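You operate a simulated robot arm through the tools that you are given. There is no shell and no other tool. Be economical: measure what you need, move in short steps, check, and stop when the job is done.

Carry out the task below with a simulated robot arm. There is one attempt and no reset: what you move stays moved.

Task
Stack the paper sack labelled "coarse" from the top of the fitting table on top of the paper sack that says "quick".

Only the result counts: the job must be done as asked and must still hold three seconds after the hand-in. Knocking over, shifting, dropping, spilling or breaking anything else fails it.

Robot
A 6-joint arm with a two-finger parallel gripper, fixed in place. Base frame: the origin is at the foot of the arm, x ahead of it, y to its left, z up; the work surface is at about z = 780. Units: mm, rad, N and s.
With the tool pointing down near the work surface it reaches from about 240 to 640 mm from the base axis. Its first joint turns from -1.152 to 1.152 rad. Payload 2.7 kg.
The tool frame sits at the grasp point between the pads (the TCP): z along the fingers, y along the line on which they close. The tips reach 23 mm beyond it. Largest opening 94 mm; finger width 38, thickness 10; the body of the gripper, 54 by 96 mm, starts 39 mm behind the TCP.
Orientation is that of the tool frame in the base frame, as a unit quaternion [x, y, z, w]. With the fingers straight down and closing along the base's y, the tool's x points along the base's -x, its y along +y and its z along -z.

Tools
- The arm moves only by the tool servo_tool. Its argument "deltas" is a list of rows, each an object of numbers (a shift or turn left out is 0, a gripper value left out holds the last): "x", "y", "z": the shift along the base's x, y, z in units of 250 mm (1.0 is 250 mm); "rx", "ry", "rz": the turn, a rotation vector about the base's x, y, z in units of 60 degrees (1.0 is 60 degrees); "claw": the closure, from 0 (fully open) to 1 (shut). In form: [{"x": .., "y": .., "z": .., "rx": .., "ry": .., "rz": .., "claw": ..}, ...]. A call has 1 to 10 rows; each row is the pose to reach, as a shift and turn from the pose commanded when the call began. A call with a number of a shift or a turn outside -1 to 1 is refused whole. Each row takes 0.2 s and may step no farther than 50 mm and 0.15 rad from the row before; otherwise, or with a gripper value out of range, the whole call is refused. Where a pose cannot be reached the arm comes as near as it can. A force on the tool above 40 N (or 10 N above the force at the start of the call, whichever is more), or a blocked arm, ends the call early, and 0.2 s more pass. Each finger travels about 45 mm/s and halts on what it meets, pressing with about 21 N; the grip force reading is that of the motor and also rises with nothing between the fingers. The clock runs only during rows and for 0.2 s after the last one: add rows that repeat a pose to give the fingers time. The reply holds the time, the measured pose of the TCP, the force on the tool along the base axes, the opening and the grip force, in the units named above and with some noise.
- Cameras (640 x 400 px; columns grow to the right, rows downward): "scene" is fixed at [82.3, -458.1, 1379.9]; the picture's right is [0.57, -0.82, 0.00], its down [-0.64, -0.45, -0.63] and it looks along [0.51, 0.36, -0.78] (base axes); focal length 301 px, centre (320, 200). "wrist" rides on the gripper at [-39, 0, -44] in the tool frame; the picture's right is [0.00, -1.00, 0.00], its down [0.97, 0.00, -0.24] and it looks along [0.24, 0.00, 0.97] (tool axes); focal length 218 px, centre (320, 200). There is no depth. A picture from a camera that has moved, and an enlarged one, comes with that camera's place and axes in the base frame and with its lens.
- snapshot(camera): a new picture of that camera. It takes no simulated time.
- close_up(camera, box): a new picture of the part [left, top, right, bottom] of that camera's present view, enlarged. It takes no simulated time.
- sign_off(): hands the job in; it is judged then, once.

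Work in short steps. Places have to be worked out from the pictures, the camera data and where the tool is seen: move nearer, look again, correct. Check each grasp and each placing, and mend what went wrong. You have 90 turns and 46 pictures in all, those below and enlarged ones among them. Open the gripper and draw the arm clear of the work before you hand the job in, unless the task says otherwise; then end with one line.

The tools are called after "Request:" as name(argument=value, ...) on one line, values as JSON. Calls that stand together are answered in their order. servo_tool: Moves the arm, as the interface text tells. Its arguments: {"type":"object","properties":{"deltas":{"type":"array","items":{"type":"object","properties":{"x":{"type":"number"},"y":{"type":"number"},"z":{"type":"number"},"rx":{"type":"number"},"ry":{"type":"number"},"rz":{"type":"number"},"claw":{"type":"number"}}}}},"required":["deltas"]} The other tools are called the same way: snapshot (camera) takes a picture; close_up (camera, box) takes an enlarged picture of a part of a camera's view; sign_off () hands the job in.

At the start:

```text
time: 0.0
position: [374.7, -151.3, 1092.8]
orientation: [0.0, 1.0, 0.0, 0.001]
ft_force: [0.8, -0.3, -0.3]
finger_gap: 94.2
gripper_force: 0.1
```

scene: 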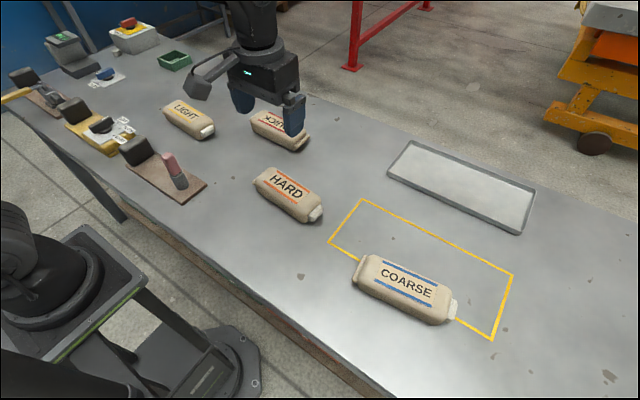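
wrist: 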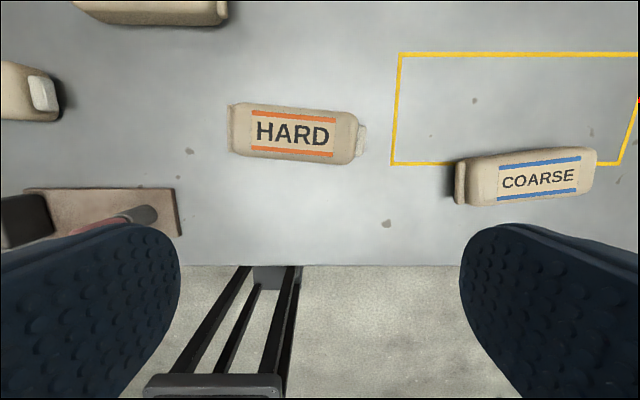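

I estimate COARSE at about (363,-459) with its long axis near base -y, and QUICK at about (600,48). I'll check the labels in enlarged views before moving.

Request:
close_up(camera="scene", box=[140, 70, 340, 195])

Request:
close_up(camera="scene", box=[320, 220, 480, 340])

```text
3.20 times, centred on (240, 132) of scene
camera zoom: at [82.3, -458.1, 1379.9], right [0.57, -0.82, 0.0], down [-0.64, -0.45, -0.63], along [0.51, 0.36, -0.78], focal length 965 px, centre (576, 416)
```

zoom: 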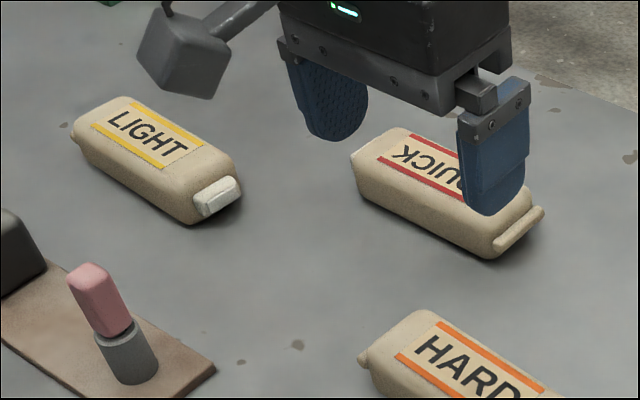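

```text
3.33 times, centred on (400, 280) of scene
camera zoom: at [82.3, -458.1, 1379.9], right [0.57, -0.82, 0.0], down [-0.64, -0.45, -0.63], along [0.51, 0.36, -0.78], focal length 1005 px, centre (53, -67)
```

zoom: 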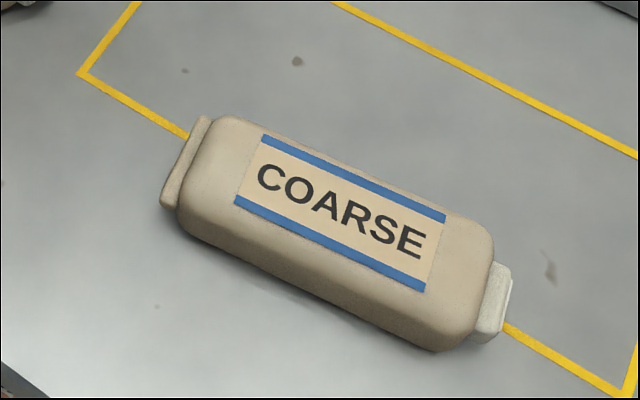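

QUICK is confirmed. I'll move toward COARSE at a safe height while turning the gripper.

Request:
servo_tool(deltas=[{"y": -0.13, "z": -0.05, "rz": -0.135, "claw": 0}, {"y": -0.26, "z": -0.1, "rz": -0.27}, {"y": -0.39, "z": -0.15, "rz": -0.405}, {"y": -0.52, "z": -0.2, "rz": -0.54}, {"y": -0.65, "z": -0.25, "rz": -0.675}, {"y": -0.78, "z": -0.3, "rz": -0.81}, {"y": -0.91, "z": -0.35, "rz": -0.945}])

Request:
servo_tool(deltas=[{"y": -0.08, "rz": -0.135}, {"y": -0.16, "rz": -0.27}, {"y": -0.24, "rz": -0.405}, {"y": -0.24, "rz": -0.405}])

Request:
snapshot(camera="wrist")

```text
time: 1.6
position: [373.7, -378.4, 1004.2]
orientation: [0.477, 0.879, 0.0, 0.0]
ft_force: [0.6, -0.4, -0.3]
finger_gap: 94.1
gripper_force: 0.0
```

```text
time: 2.6
position: [374.1, -439.4, 1005.2]
orientation: [0.65, 0.76, 0.001, 0.001]
ft_force: [0.2, -0.2, 0.9]
finger_gap: 93.8
gripper_force: 0.1
```

```text
41 pictures are left
camera wrist: at [380.3, -476.2, 1049.8], right [-0.99, -0.15, 0.0], down [-0.15, 0.96, 0.24], along [-0.04, 0.24, -0.97], focal length 218 px, centre (320, 200)
```

wrist: 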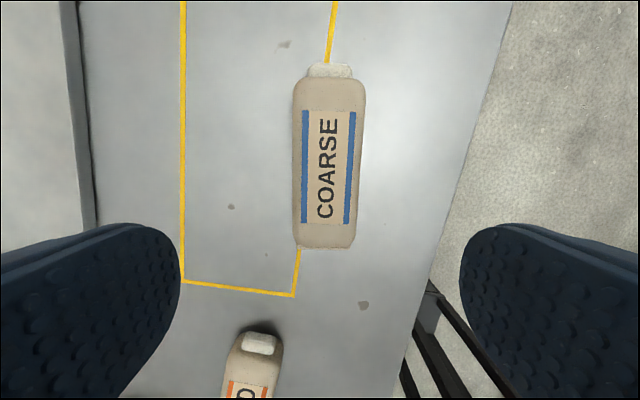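

COARSE's label is centred near (368,-453) with the axis about 7° off -y, and the sack is about 70 mm wide. I'll centre over it and descend partway.

Request:
servo_tool(deltas=[{"x": -0.012, "y": -0.028, "z": -0.12, "rz": -0.02}, {"x": -0.024, "y": -0.056, "z": -0.25, "rz": -0.02}, {"x": -0.024, "y": -0.056, "z": -0.38, "rz": -0.02}, {"x": -0.024, "y": -0.056, "z": -0.5, "rz": -0.02}, {"x": -0.024, "y": -0.056, "z": -0.5, "rz": -0.02}])

Request:
snapshot(camera="wrist")

Request:
snapshot(camera="scene")

```text
time: 3.8
position: [369.1, -452.3, 880.6]
orientation: [0.658, 0.753, -0.001, 0.0]
ft_force: [-0.7, 0.1, -0.7]
finger_gap: 94.1
gripper_force: 0.1
```

```text
40 pictures are left
camera wrist: at [375.0, -490.0, 925.4], right [-0.99, -0.14, 0.0], down [-0.13, 0.96, 0.24], along [-0.03, 0.24, -0.97], focal length 218 px, centre (320, 200)
```

wrist: 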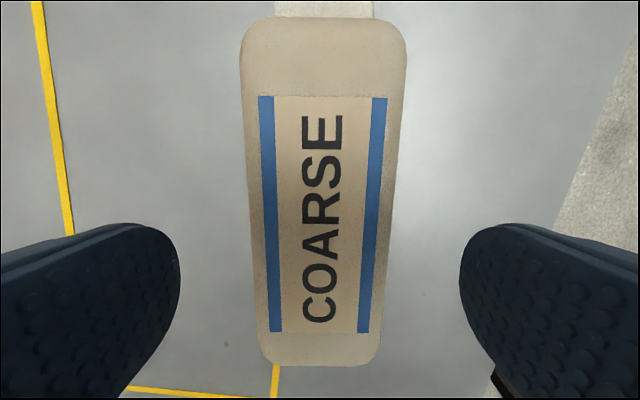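

```text
39 pictures are left
```

scene: 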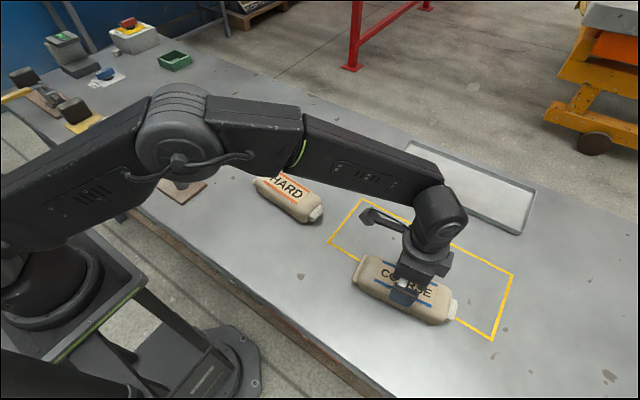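

The two views put the sack top at about z=834 and its centre at (369,-454), lined up with the gripper. I'll lower the TCP to about 810 and check.

Request:
servo_tool(deltas=[{"z": -0.07}, {"z": -0.14}, {"z": -0.21}, {"z": -0.282, "y": -0.006}, {"z": -0.282, "y": -0.006}])

Request:
snapshot(camera="wrist")

```text
time: 5.0
position: [369.7, -453.7, 808.9]
orientation: [0.657, 0.754, 0.0, 0.001]
ft_force: [-0.6, 0.0, -0.2]
finger_gap: 94.1
gripper_force: 0.0
```

```text
38 pictures are left
camera wrist: at [374.7, -490.6, 854.1], right [-0.99, -0.14, 0.0], down [-0.13, 0.96, 0.24], along [-0.03, 0.24, -0.97], focal length 218 px, centre (320, 200)
```

wrist: 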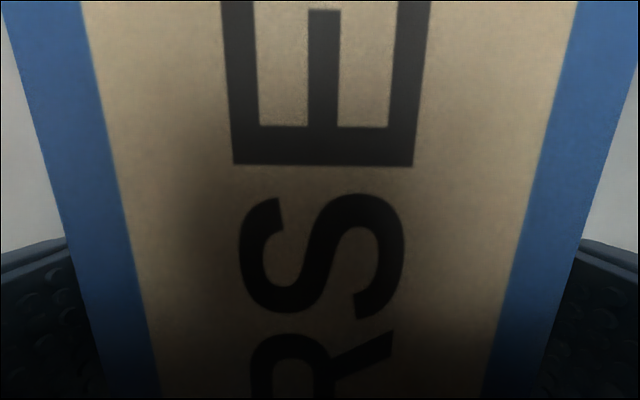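

The fingers straddle the sack evenly with no contact force, so I close the gripper.

Request:
servo_tool(deltas=[{"claw": 0.3}, {"claw": 0.6}, {"claw": 1}, {"claw": 1}, {"claw": 1}, {"claw": 1}])

```text
time: 6.4
position: [370.2, -452.3, 810.5]
orientation: [0.657, 0.754, 0.0, 0.0]
ft_force: [0.5, 0.2, 0.3]
finger_gap: 72.7
gripper_force: 21.2
```

The grip reads 72.7 mm at 21 N, which fits the sack's width. I'll lift slowly.

Request:
servo_tool(deltas=[{"z": 0.04}, {"z": 0.1}, {"z": 0.2}, {"z": 0.32}, {"z": 0.48}, {"z": 0.64}, {"z": 0.64}])

Request:
snapshot(camera="scene")

```text
time: 8.0
position: [369.9, -454.5, 969.1]
orientation: [0.657, 0.754, -0.001, -0.001]
ft_force: [-0.8, 0.3, -6.9]
finger_gap: 71.8
gripper_force: 21.1
```

```text
37 pictures are left
```

scene: 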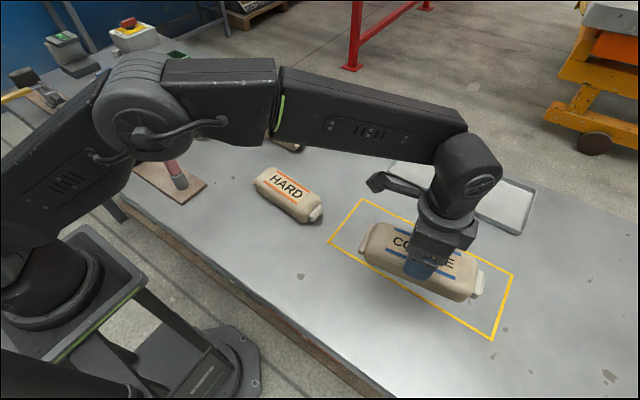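

The sack is held firmly at about 0.7 kg. Its bulk will block the wrist camera, so I'll swing the arm to the +y side of QUICK at a safe height, which gives the scene camera a clear view of it.

Request:
servo_tool(deltas=[{"x": 0.02, "y": 0.1, "z": 0.05}, {"x": 0.04, "y": 0.22, "z": 0.1}, {"x": 0.06, "y": 0.36, "z": 0.15}, {"x": 0.08, "y": 0.5, "z": 0.2}, {"x": 0.1, "y": 0.64, "z": 0.2}, {"x": 0.12, "y": 0.8, "z": 0.2}, {"x": 0.14, "y": 0.96, "z": 0.2}])

Request:
servo_tool(deltas=[{"x": 0.02, "y": 0.1}, {"x": 0.04, "y": 0.22}, {"x": 0.06, "y": 0.36}, {"x": 0.08, "y": 0.5}, {"x": 0.1, "y": 0.64}, {"x": 0.12, "y": 0.8}, {"x": 0.14, "y": 0.96}])

Request:
servo_tool(deltas=[{"x": 0.02, "y": 0.1}, {"x": 0.04, "y": 0.22}, {"x": 0.06, "y": 0.36}, {"x": 0.08, "y": 0.5}, {"x": 0.1, "y": 0.64}, {"x": 0.12, "y": 0.8}, {"x": 0.14, "y": 0.9}])

Request:
snapshot(camera="scene")

Request:
snapshot(camera="wrist")

```text
time: 9.6
position: [404.0, -212.5, 1020.9]
orientation: [0.657, 0.754, -0.002, 0.001]
ft_force: [-0.3, 0.2, -7.1]
finger_gap: 71.8
gripper_force: 21.0
```

```text
time: 11.2
position: [440.0, 25.5, 1022.2]
orientation: [0.658, 0.753, -0.001, 0.0]
ft_force: [0.2, -0.1, -6.6]
finger_gap: 71.5
gripper_force: 21.5
```

```text
time: 12.8
position: [475.4, 252.5, 1020.0]
orientation: [0.657, 0.754, -0.002, 0.0]
ft_force: [0.4, -0.3, -6.8]
finger_gap: 71.6
gripper_force: 20.6
```

```text
36 pictures are left
```

scene: 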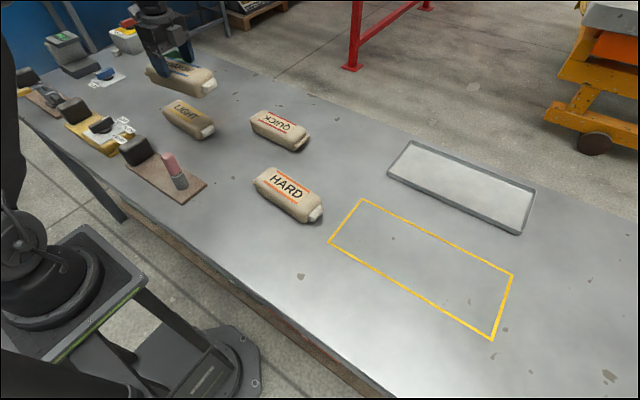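

```text
35 pictures are left
camera wrist: at [480.4, 214.7, 1064.1], right [-0.99, -0.14, 0.0], down [-0.13, 0.96, 0.24], along [-0.03, 0.24, -0.97], focal length 218 px, centre (320, 200)
```

wrist: 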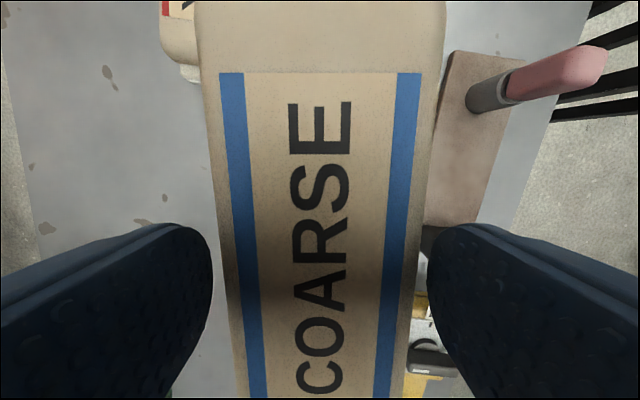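

The view of QUICK is clear now, so I'll zoom in to get its centre, axis and top.

Request:
close_up(camera="scene", box=[240, 105, 320, 155])

```text
8.00 times, centred on (280, 130) of scene
camera zoom: at [82.4, -458.0, 1379.9], right [0.57, -0.82, 0.0], down [-0.64, -0.45, -0.63], along [0.51, 0.36, -0.78], focal length 2411 px, centre (640, 760)
```

zoom: 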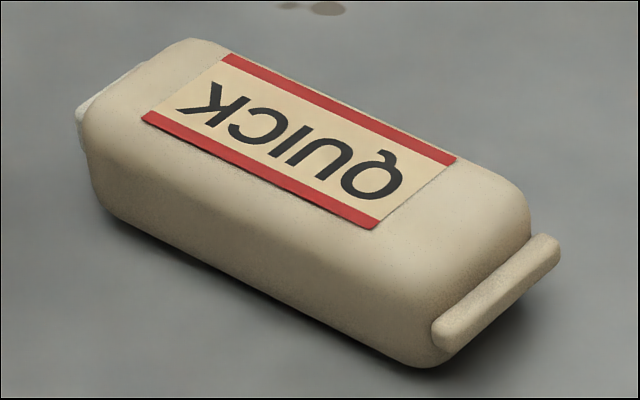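

QUICK's label centre is at about (608,66), its axis is almost exactly along y, and its top is at about 834. I'll move above it, turning about -8° to align, and stop with the sack bottom well clear.

Request:
servo_tool(deltas=[{"x": 0.06, "y": -0.09, "rz": -0.03}, {"x": 0.14, "y": -0.2, "rz": -0.06}, {"x": 0.23, "y": -0.32, "rz": -0.1}, {"x": 0.32, "y": -0.44, "rz": -0.137}, {"x": 0.4, "y": -0.56, "z": -0.06, "rz": -0.137}, {"x": 0.47, "y": -0.66, "z": -0.16, "rz": -0.137}, {"x": 0.53, "y": -0.745, "z": -0.28, "rz": -0.137}, {"x": 0.53, "y": -0.745, "z": -0.4, "rz": -0.137}, {"x": 0.53, "y": -0.745, "z": -0.44, "rz": -0.137}, {"x": 0.53, "y": -0.745, "z": -0.44, "rz": -0.137}])

Request:
snapshot(camera="scene")

Request:
snapshot(camera="wrist")

```text
time: 15.0
position: [606.9, 65.9, 909.1]
orientation: [0.71, 0.705, 0.0, 0.0]
ft_force: [-0.4, 0.1, -7.3]
finger_gap: 71.8
gripper_force: 20.8
```

```text
33 pictures are left
```

scene: 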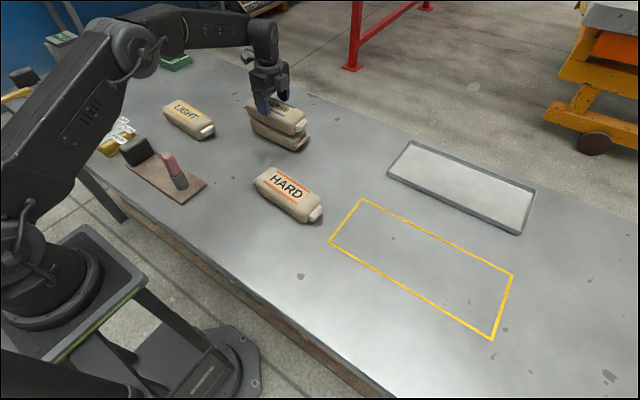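

```text
32 pictures are left
camera wrist: at [606.6, 28.1, 953.2], right [-1.0, 0.01, 0.0], down [0.01, 0.97, 0.24], along [0.0, 0.24, -0.97], focal length 218 px, centre (320, 200)
```

wrist: 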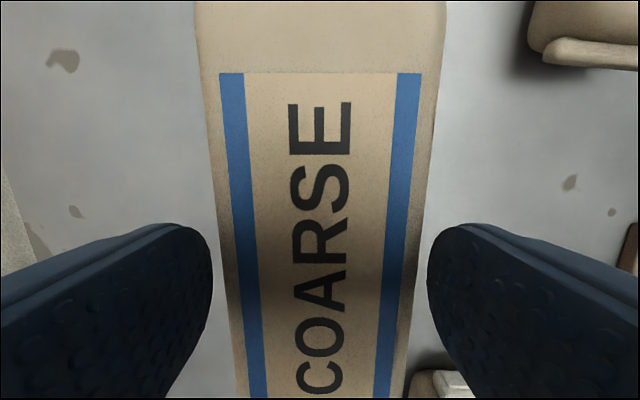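

QUICK is fully hidden under the held sack, as intended. I'll lower to just above contact and check alignment in the scene camera.

Request:
servo_tool(deltas=[{"z": -0.05}, {"z": -0.1}, {"z": -0.14}, {"z": -0.15}])

Request:
close_up(camera="scene", box=[225, 80, 337, 160])

```text
time: 15.7
position: [611.3, 65.0, 892.5]
orientation: [0.71, 0.705, 0.006, 0.007]
ft_force: [-0.4, 0.6, 3.0]
finger_gap: 72.1
gripper_force: 21.0
stopped in row 3: the force on the tool passed its limit (the readings are from after the stop); the commanded pose is now the measured one
```

```text
5.00 times, centred on (281, 120) of scene
camera zoom: at [82.3, -458.1, 1379.9], right [0.57, -0.82, 0.0], down [-0.64, -0.45, -0.63], along [0.51, 0.36, -0.78], focal length 1507 px, centre (515, 600)
```

zoom: 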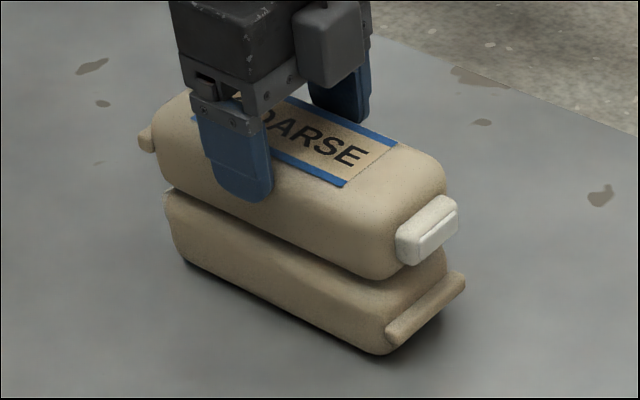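

Contact came at TCP z≈892, higher than planned. The letters in the wrist view shrank after the lift, which suggests the sack slipped down in the grip, so it may already be resting on QUICK. I'll look again from both cameras.

Request:
snapshot(camera="wrist")

Request:
close_up(camera="scene", box=[240, 90, 320, 155])

```text
30 pictures are left
camera wrist: at [610.1, 27.7, 936.8], right [-1.0, 0.01, -0.02], down [0.0, 0.97, 0.24], along [0.02, 0.24, -0.97], focal length 218 px, centre (320, 200)
```

wrist: 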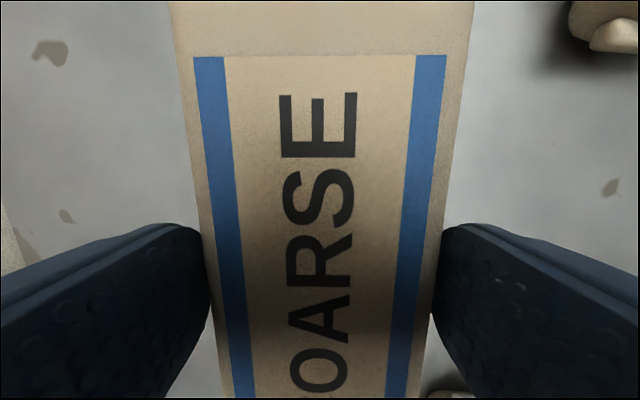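

```text
6.15 times, centred on (280, 122) of scene
camera zoom: at [82.3, -458.1, 1379.9], right [0.57, -0.82, 0.0], down [-0.64, -0.45, -0.63], along [0.51, 0.36, -0.78], focal length 1855 px, centre (566, 677)
```

zoom: 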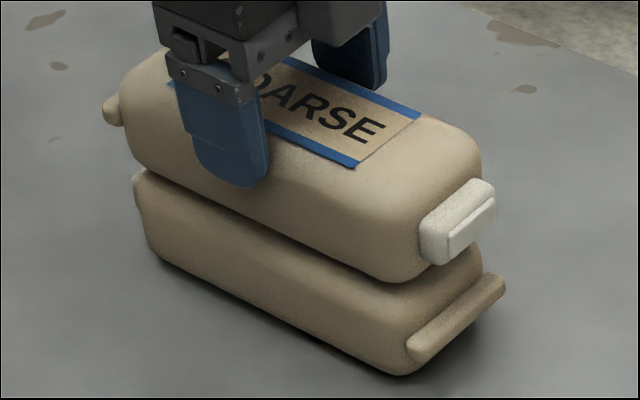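

The sack sits squarely on QUICK, aligned to within about 5 mm, and QUICK now carries its weight (vertical force went from -7 to +3 N). I'll open gently.

Request:
servo_tool(deltas=[{"claw": 0.2}, {"claw": 0.18}, {"claw": 0.12}, {"claw": 0.06}, {"claw": 0}, {"claw": 0}, {"claw": 0}])

Request:
close_up(camera="scene", box=[240, 90, 320, 155])

Request:
snapshot(camera="wrist")

```text
time: 17.3
position: [611.7, 65.6, 892.0]
orientation: [0.71, 0.705, 0.006, 0.006]
ft_force: [0.1, 0.0, 0.2]
finger_gap: 94.1
gripper_force: 0.0
```

```text
6.15 times, centred on (280, 122) of scene
camera zoom: at [82.3, -458.1, 1379.9], right [0.57, -0.82, 0.0], down [-0.64, -0.45, -0.63], along [0.51, 0.36, -0.78], focal length 1855 px, centre (566, 677)
```

zoom: 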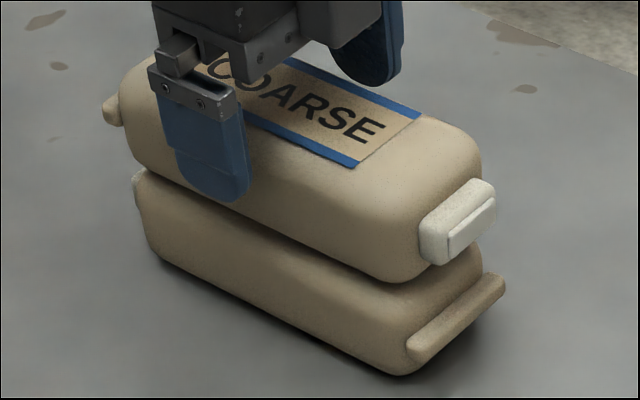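

```text
27 pictures are left
camera wrist: at [609.8, 27.7, 936.1], right [-1.0, 0.01, -0.02], down [0.0, 0.97, 0.24], along [0.02, 0.24, -0.97], focal length 218 px, centre (320, 200)
```

wrist: 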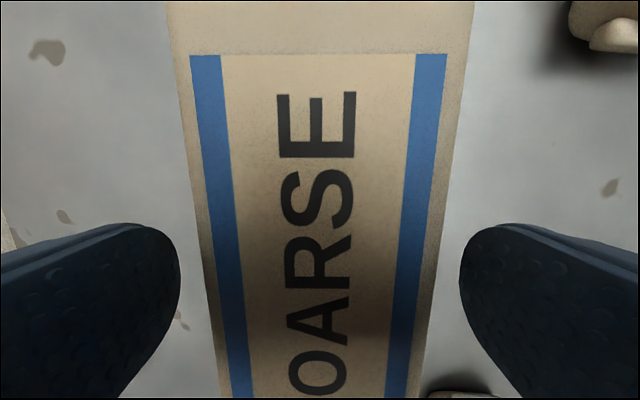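

The sack stayed put on release. I'll raise the arm straight up, then draw it back and to the side.

Request:
servo_tool(deltas=[{"z": 0.05}, {"z": 0.15}, {"z": 0.3}, {"z": 0.45}, {"z": 0.6, "x": -0.1}, {"z": 0.6, "x": -0.25, "y": 0.15}, {"z": 0.6, "x": -0.4, "y": 0.3}, {"z": 0.6, "x": -0.55, "y": 0.42}, {"z": 0.6, "x": -0.65, "y": 0.55}, {"z": 0.6, "x": -0.65, "y": 0.7}])

Request:
snapshot(camera="scene")

Request:
close_up(camera="scene", box=[230, 85, 326, 155])

```text
refused: row 6 steps farther than a row can; nothing moved
```

```text
26 pictures are left
```

scene: 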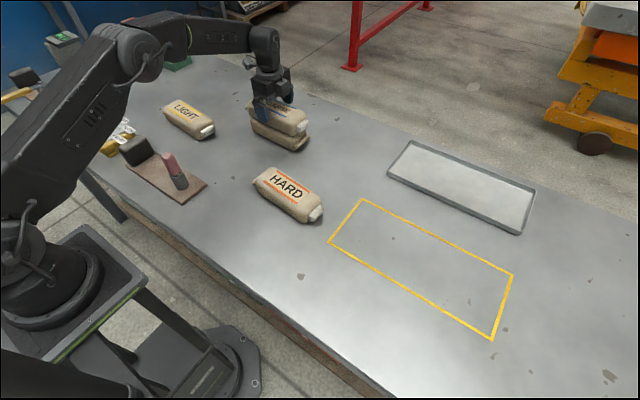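

```text
5.71 times, centred on (278, 120) of scene
camera zoom: at [82.3, -458.1, 1379.9], right [0.57, -0.82, 0.0], down [-0.64, -0.45, -0.63], along [0.51, 0.36, -0.78], focal length 1722 px, centre (560, 657)
```

zoom: 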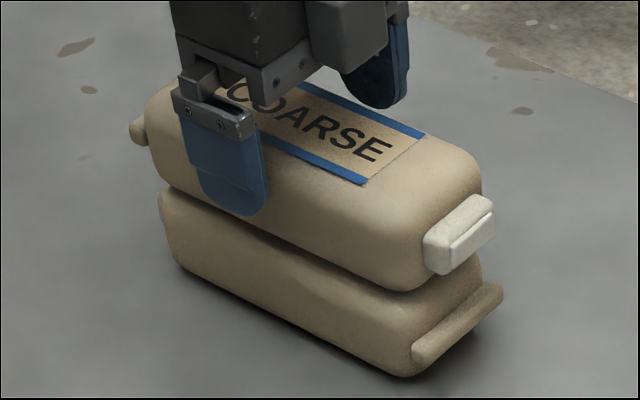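

The call was refused because one step was too large and nothing moved. I'll retry with smaller steps.

Request:
servo_tool(deltas=[{"z": 0.05}, {"z": 0.15}, {"z": 0.3}, {"z": 0.45}, {"z": 0.58}, {"z": 0.6, "x": -0.12, "y": 0.1}, {"z": 0.6, "x": -0.24, "y": 0.22}, {"z": 0.6, "x": -0.36, "y": 0.34}, {"z": 0.6, "x": -0.48, "y": 0.46}, {"z": 0.6, "x": -0.58, "y": 0.58}])

Request:
snapshot(camera="scene")

Request:
close_up(camera="scene", box=[230, 85, 326, 155])

```text
time: 19.5
position: [465.4, 210.1, 1043.2]
orientation: [0.709, 0.705, 0.006, 0.006]
ft_force: [-0.4, -0.5, -0.2]
finger_gap: 93.8
gripper_force: 0.1
```

```text
24 pictures are left
```

scene: 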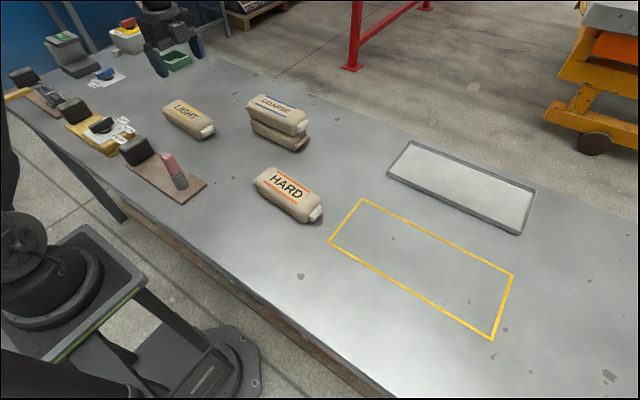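

```text
5.71 times, centred on (278, 120) of scene
camera zoom: at [82.3, -458.1, 1379.9], right [0.57, -0.82, 0.0], down [-0.64, -0.45, -0.63], along [0.51, 0.36, -0.78], focal length 1722 px, centre (560, 657)
```

zoom: 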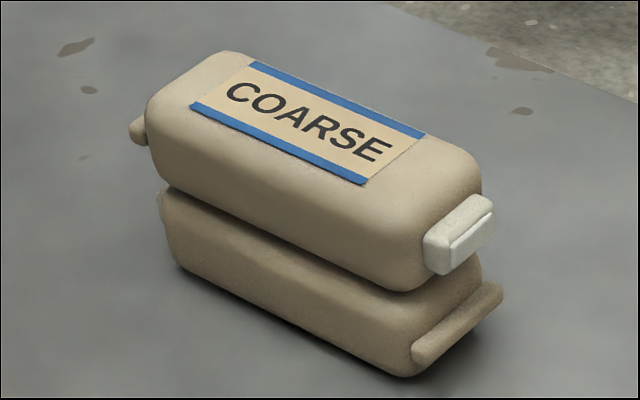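

COARSE rests stably and in line on QUICK. The other items are undisturbed, and the arm is clear with its gripper open, so I'm handing in.

Request:
sign_off()

```text
The job is handed in.
```

The "coarse" sack is stacked on the "quick" sack, nothing else on the table was visibly disturbed, and the job is handed in.
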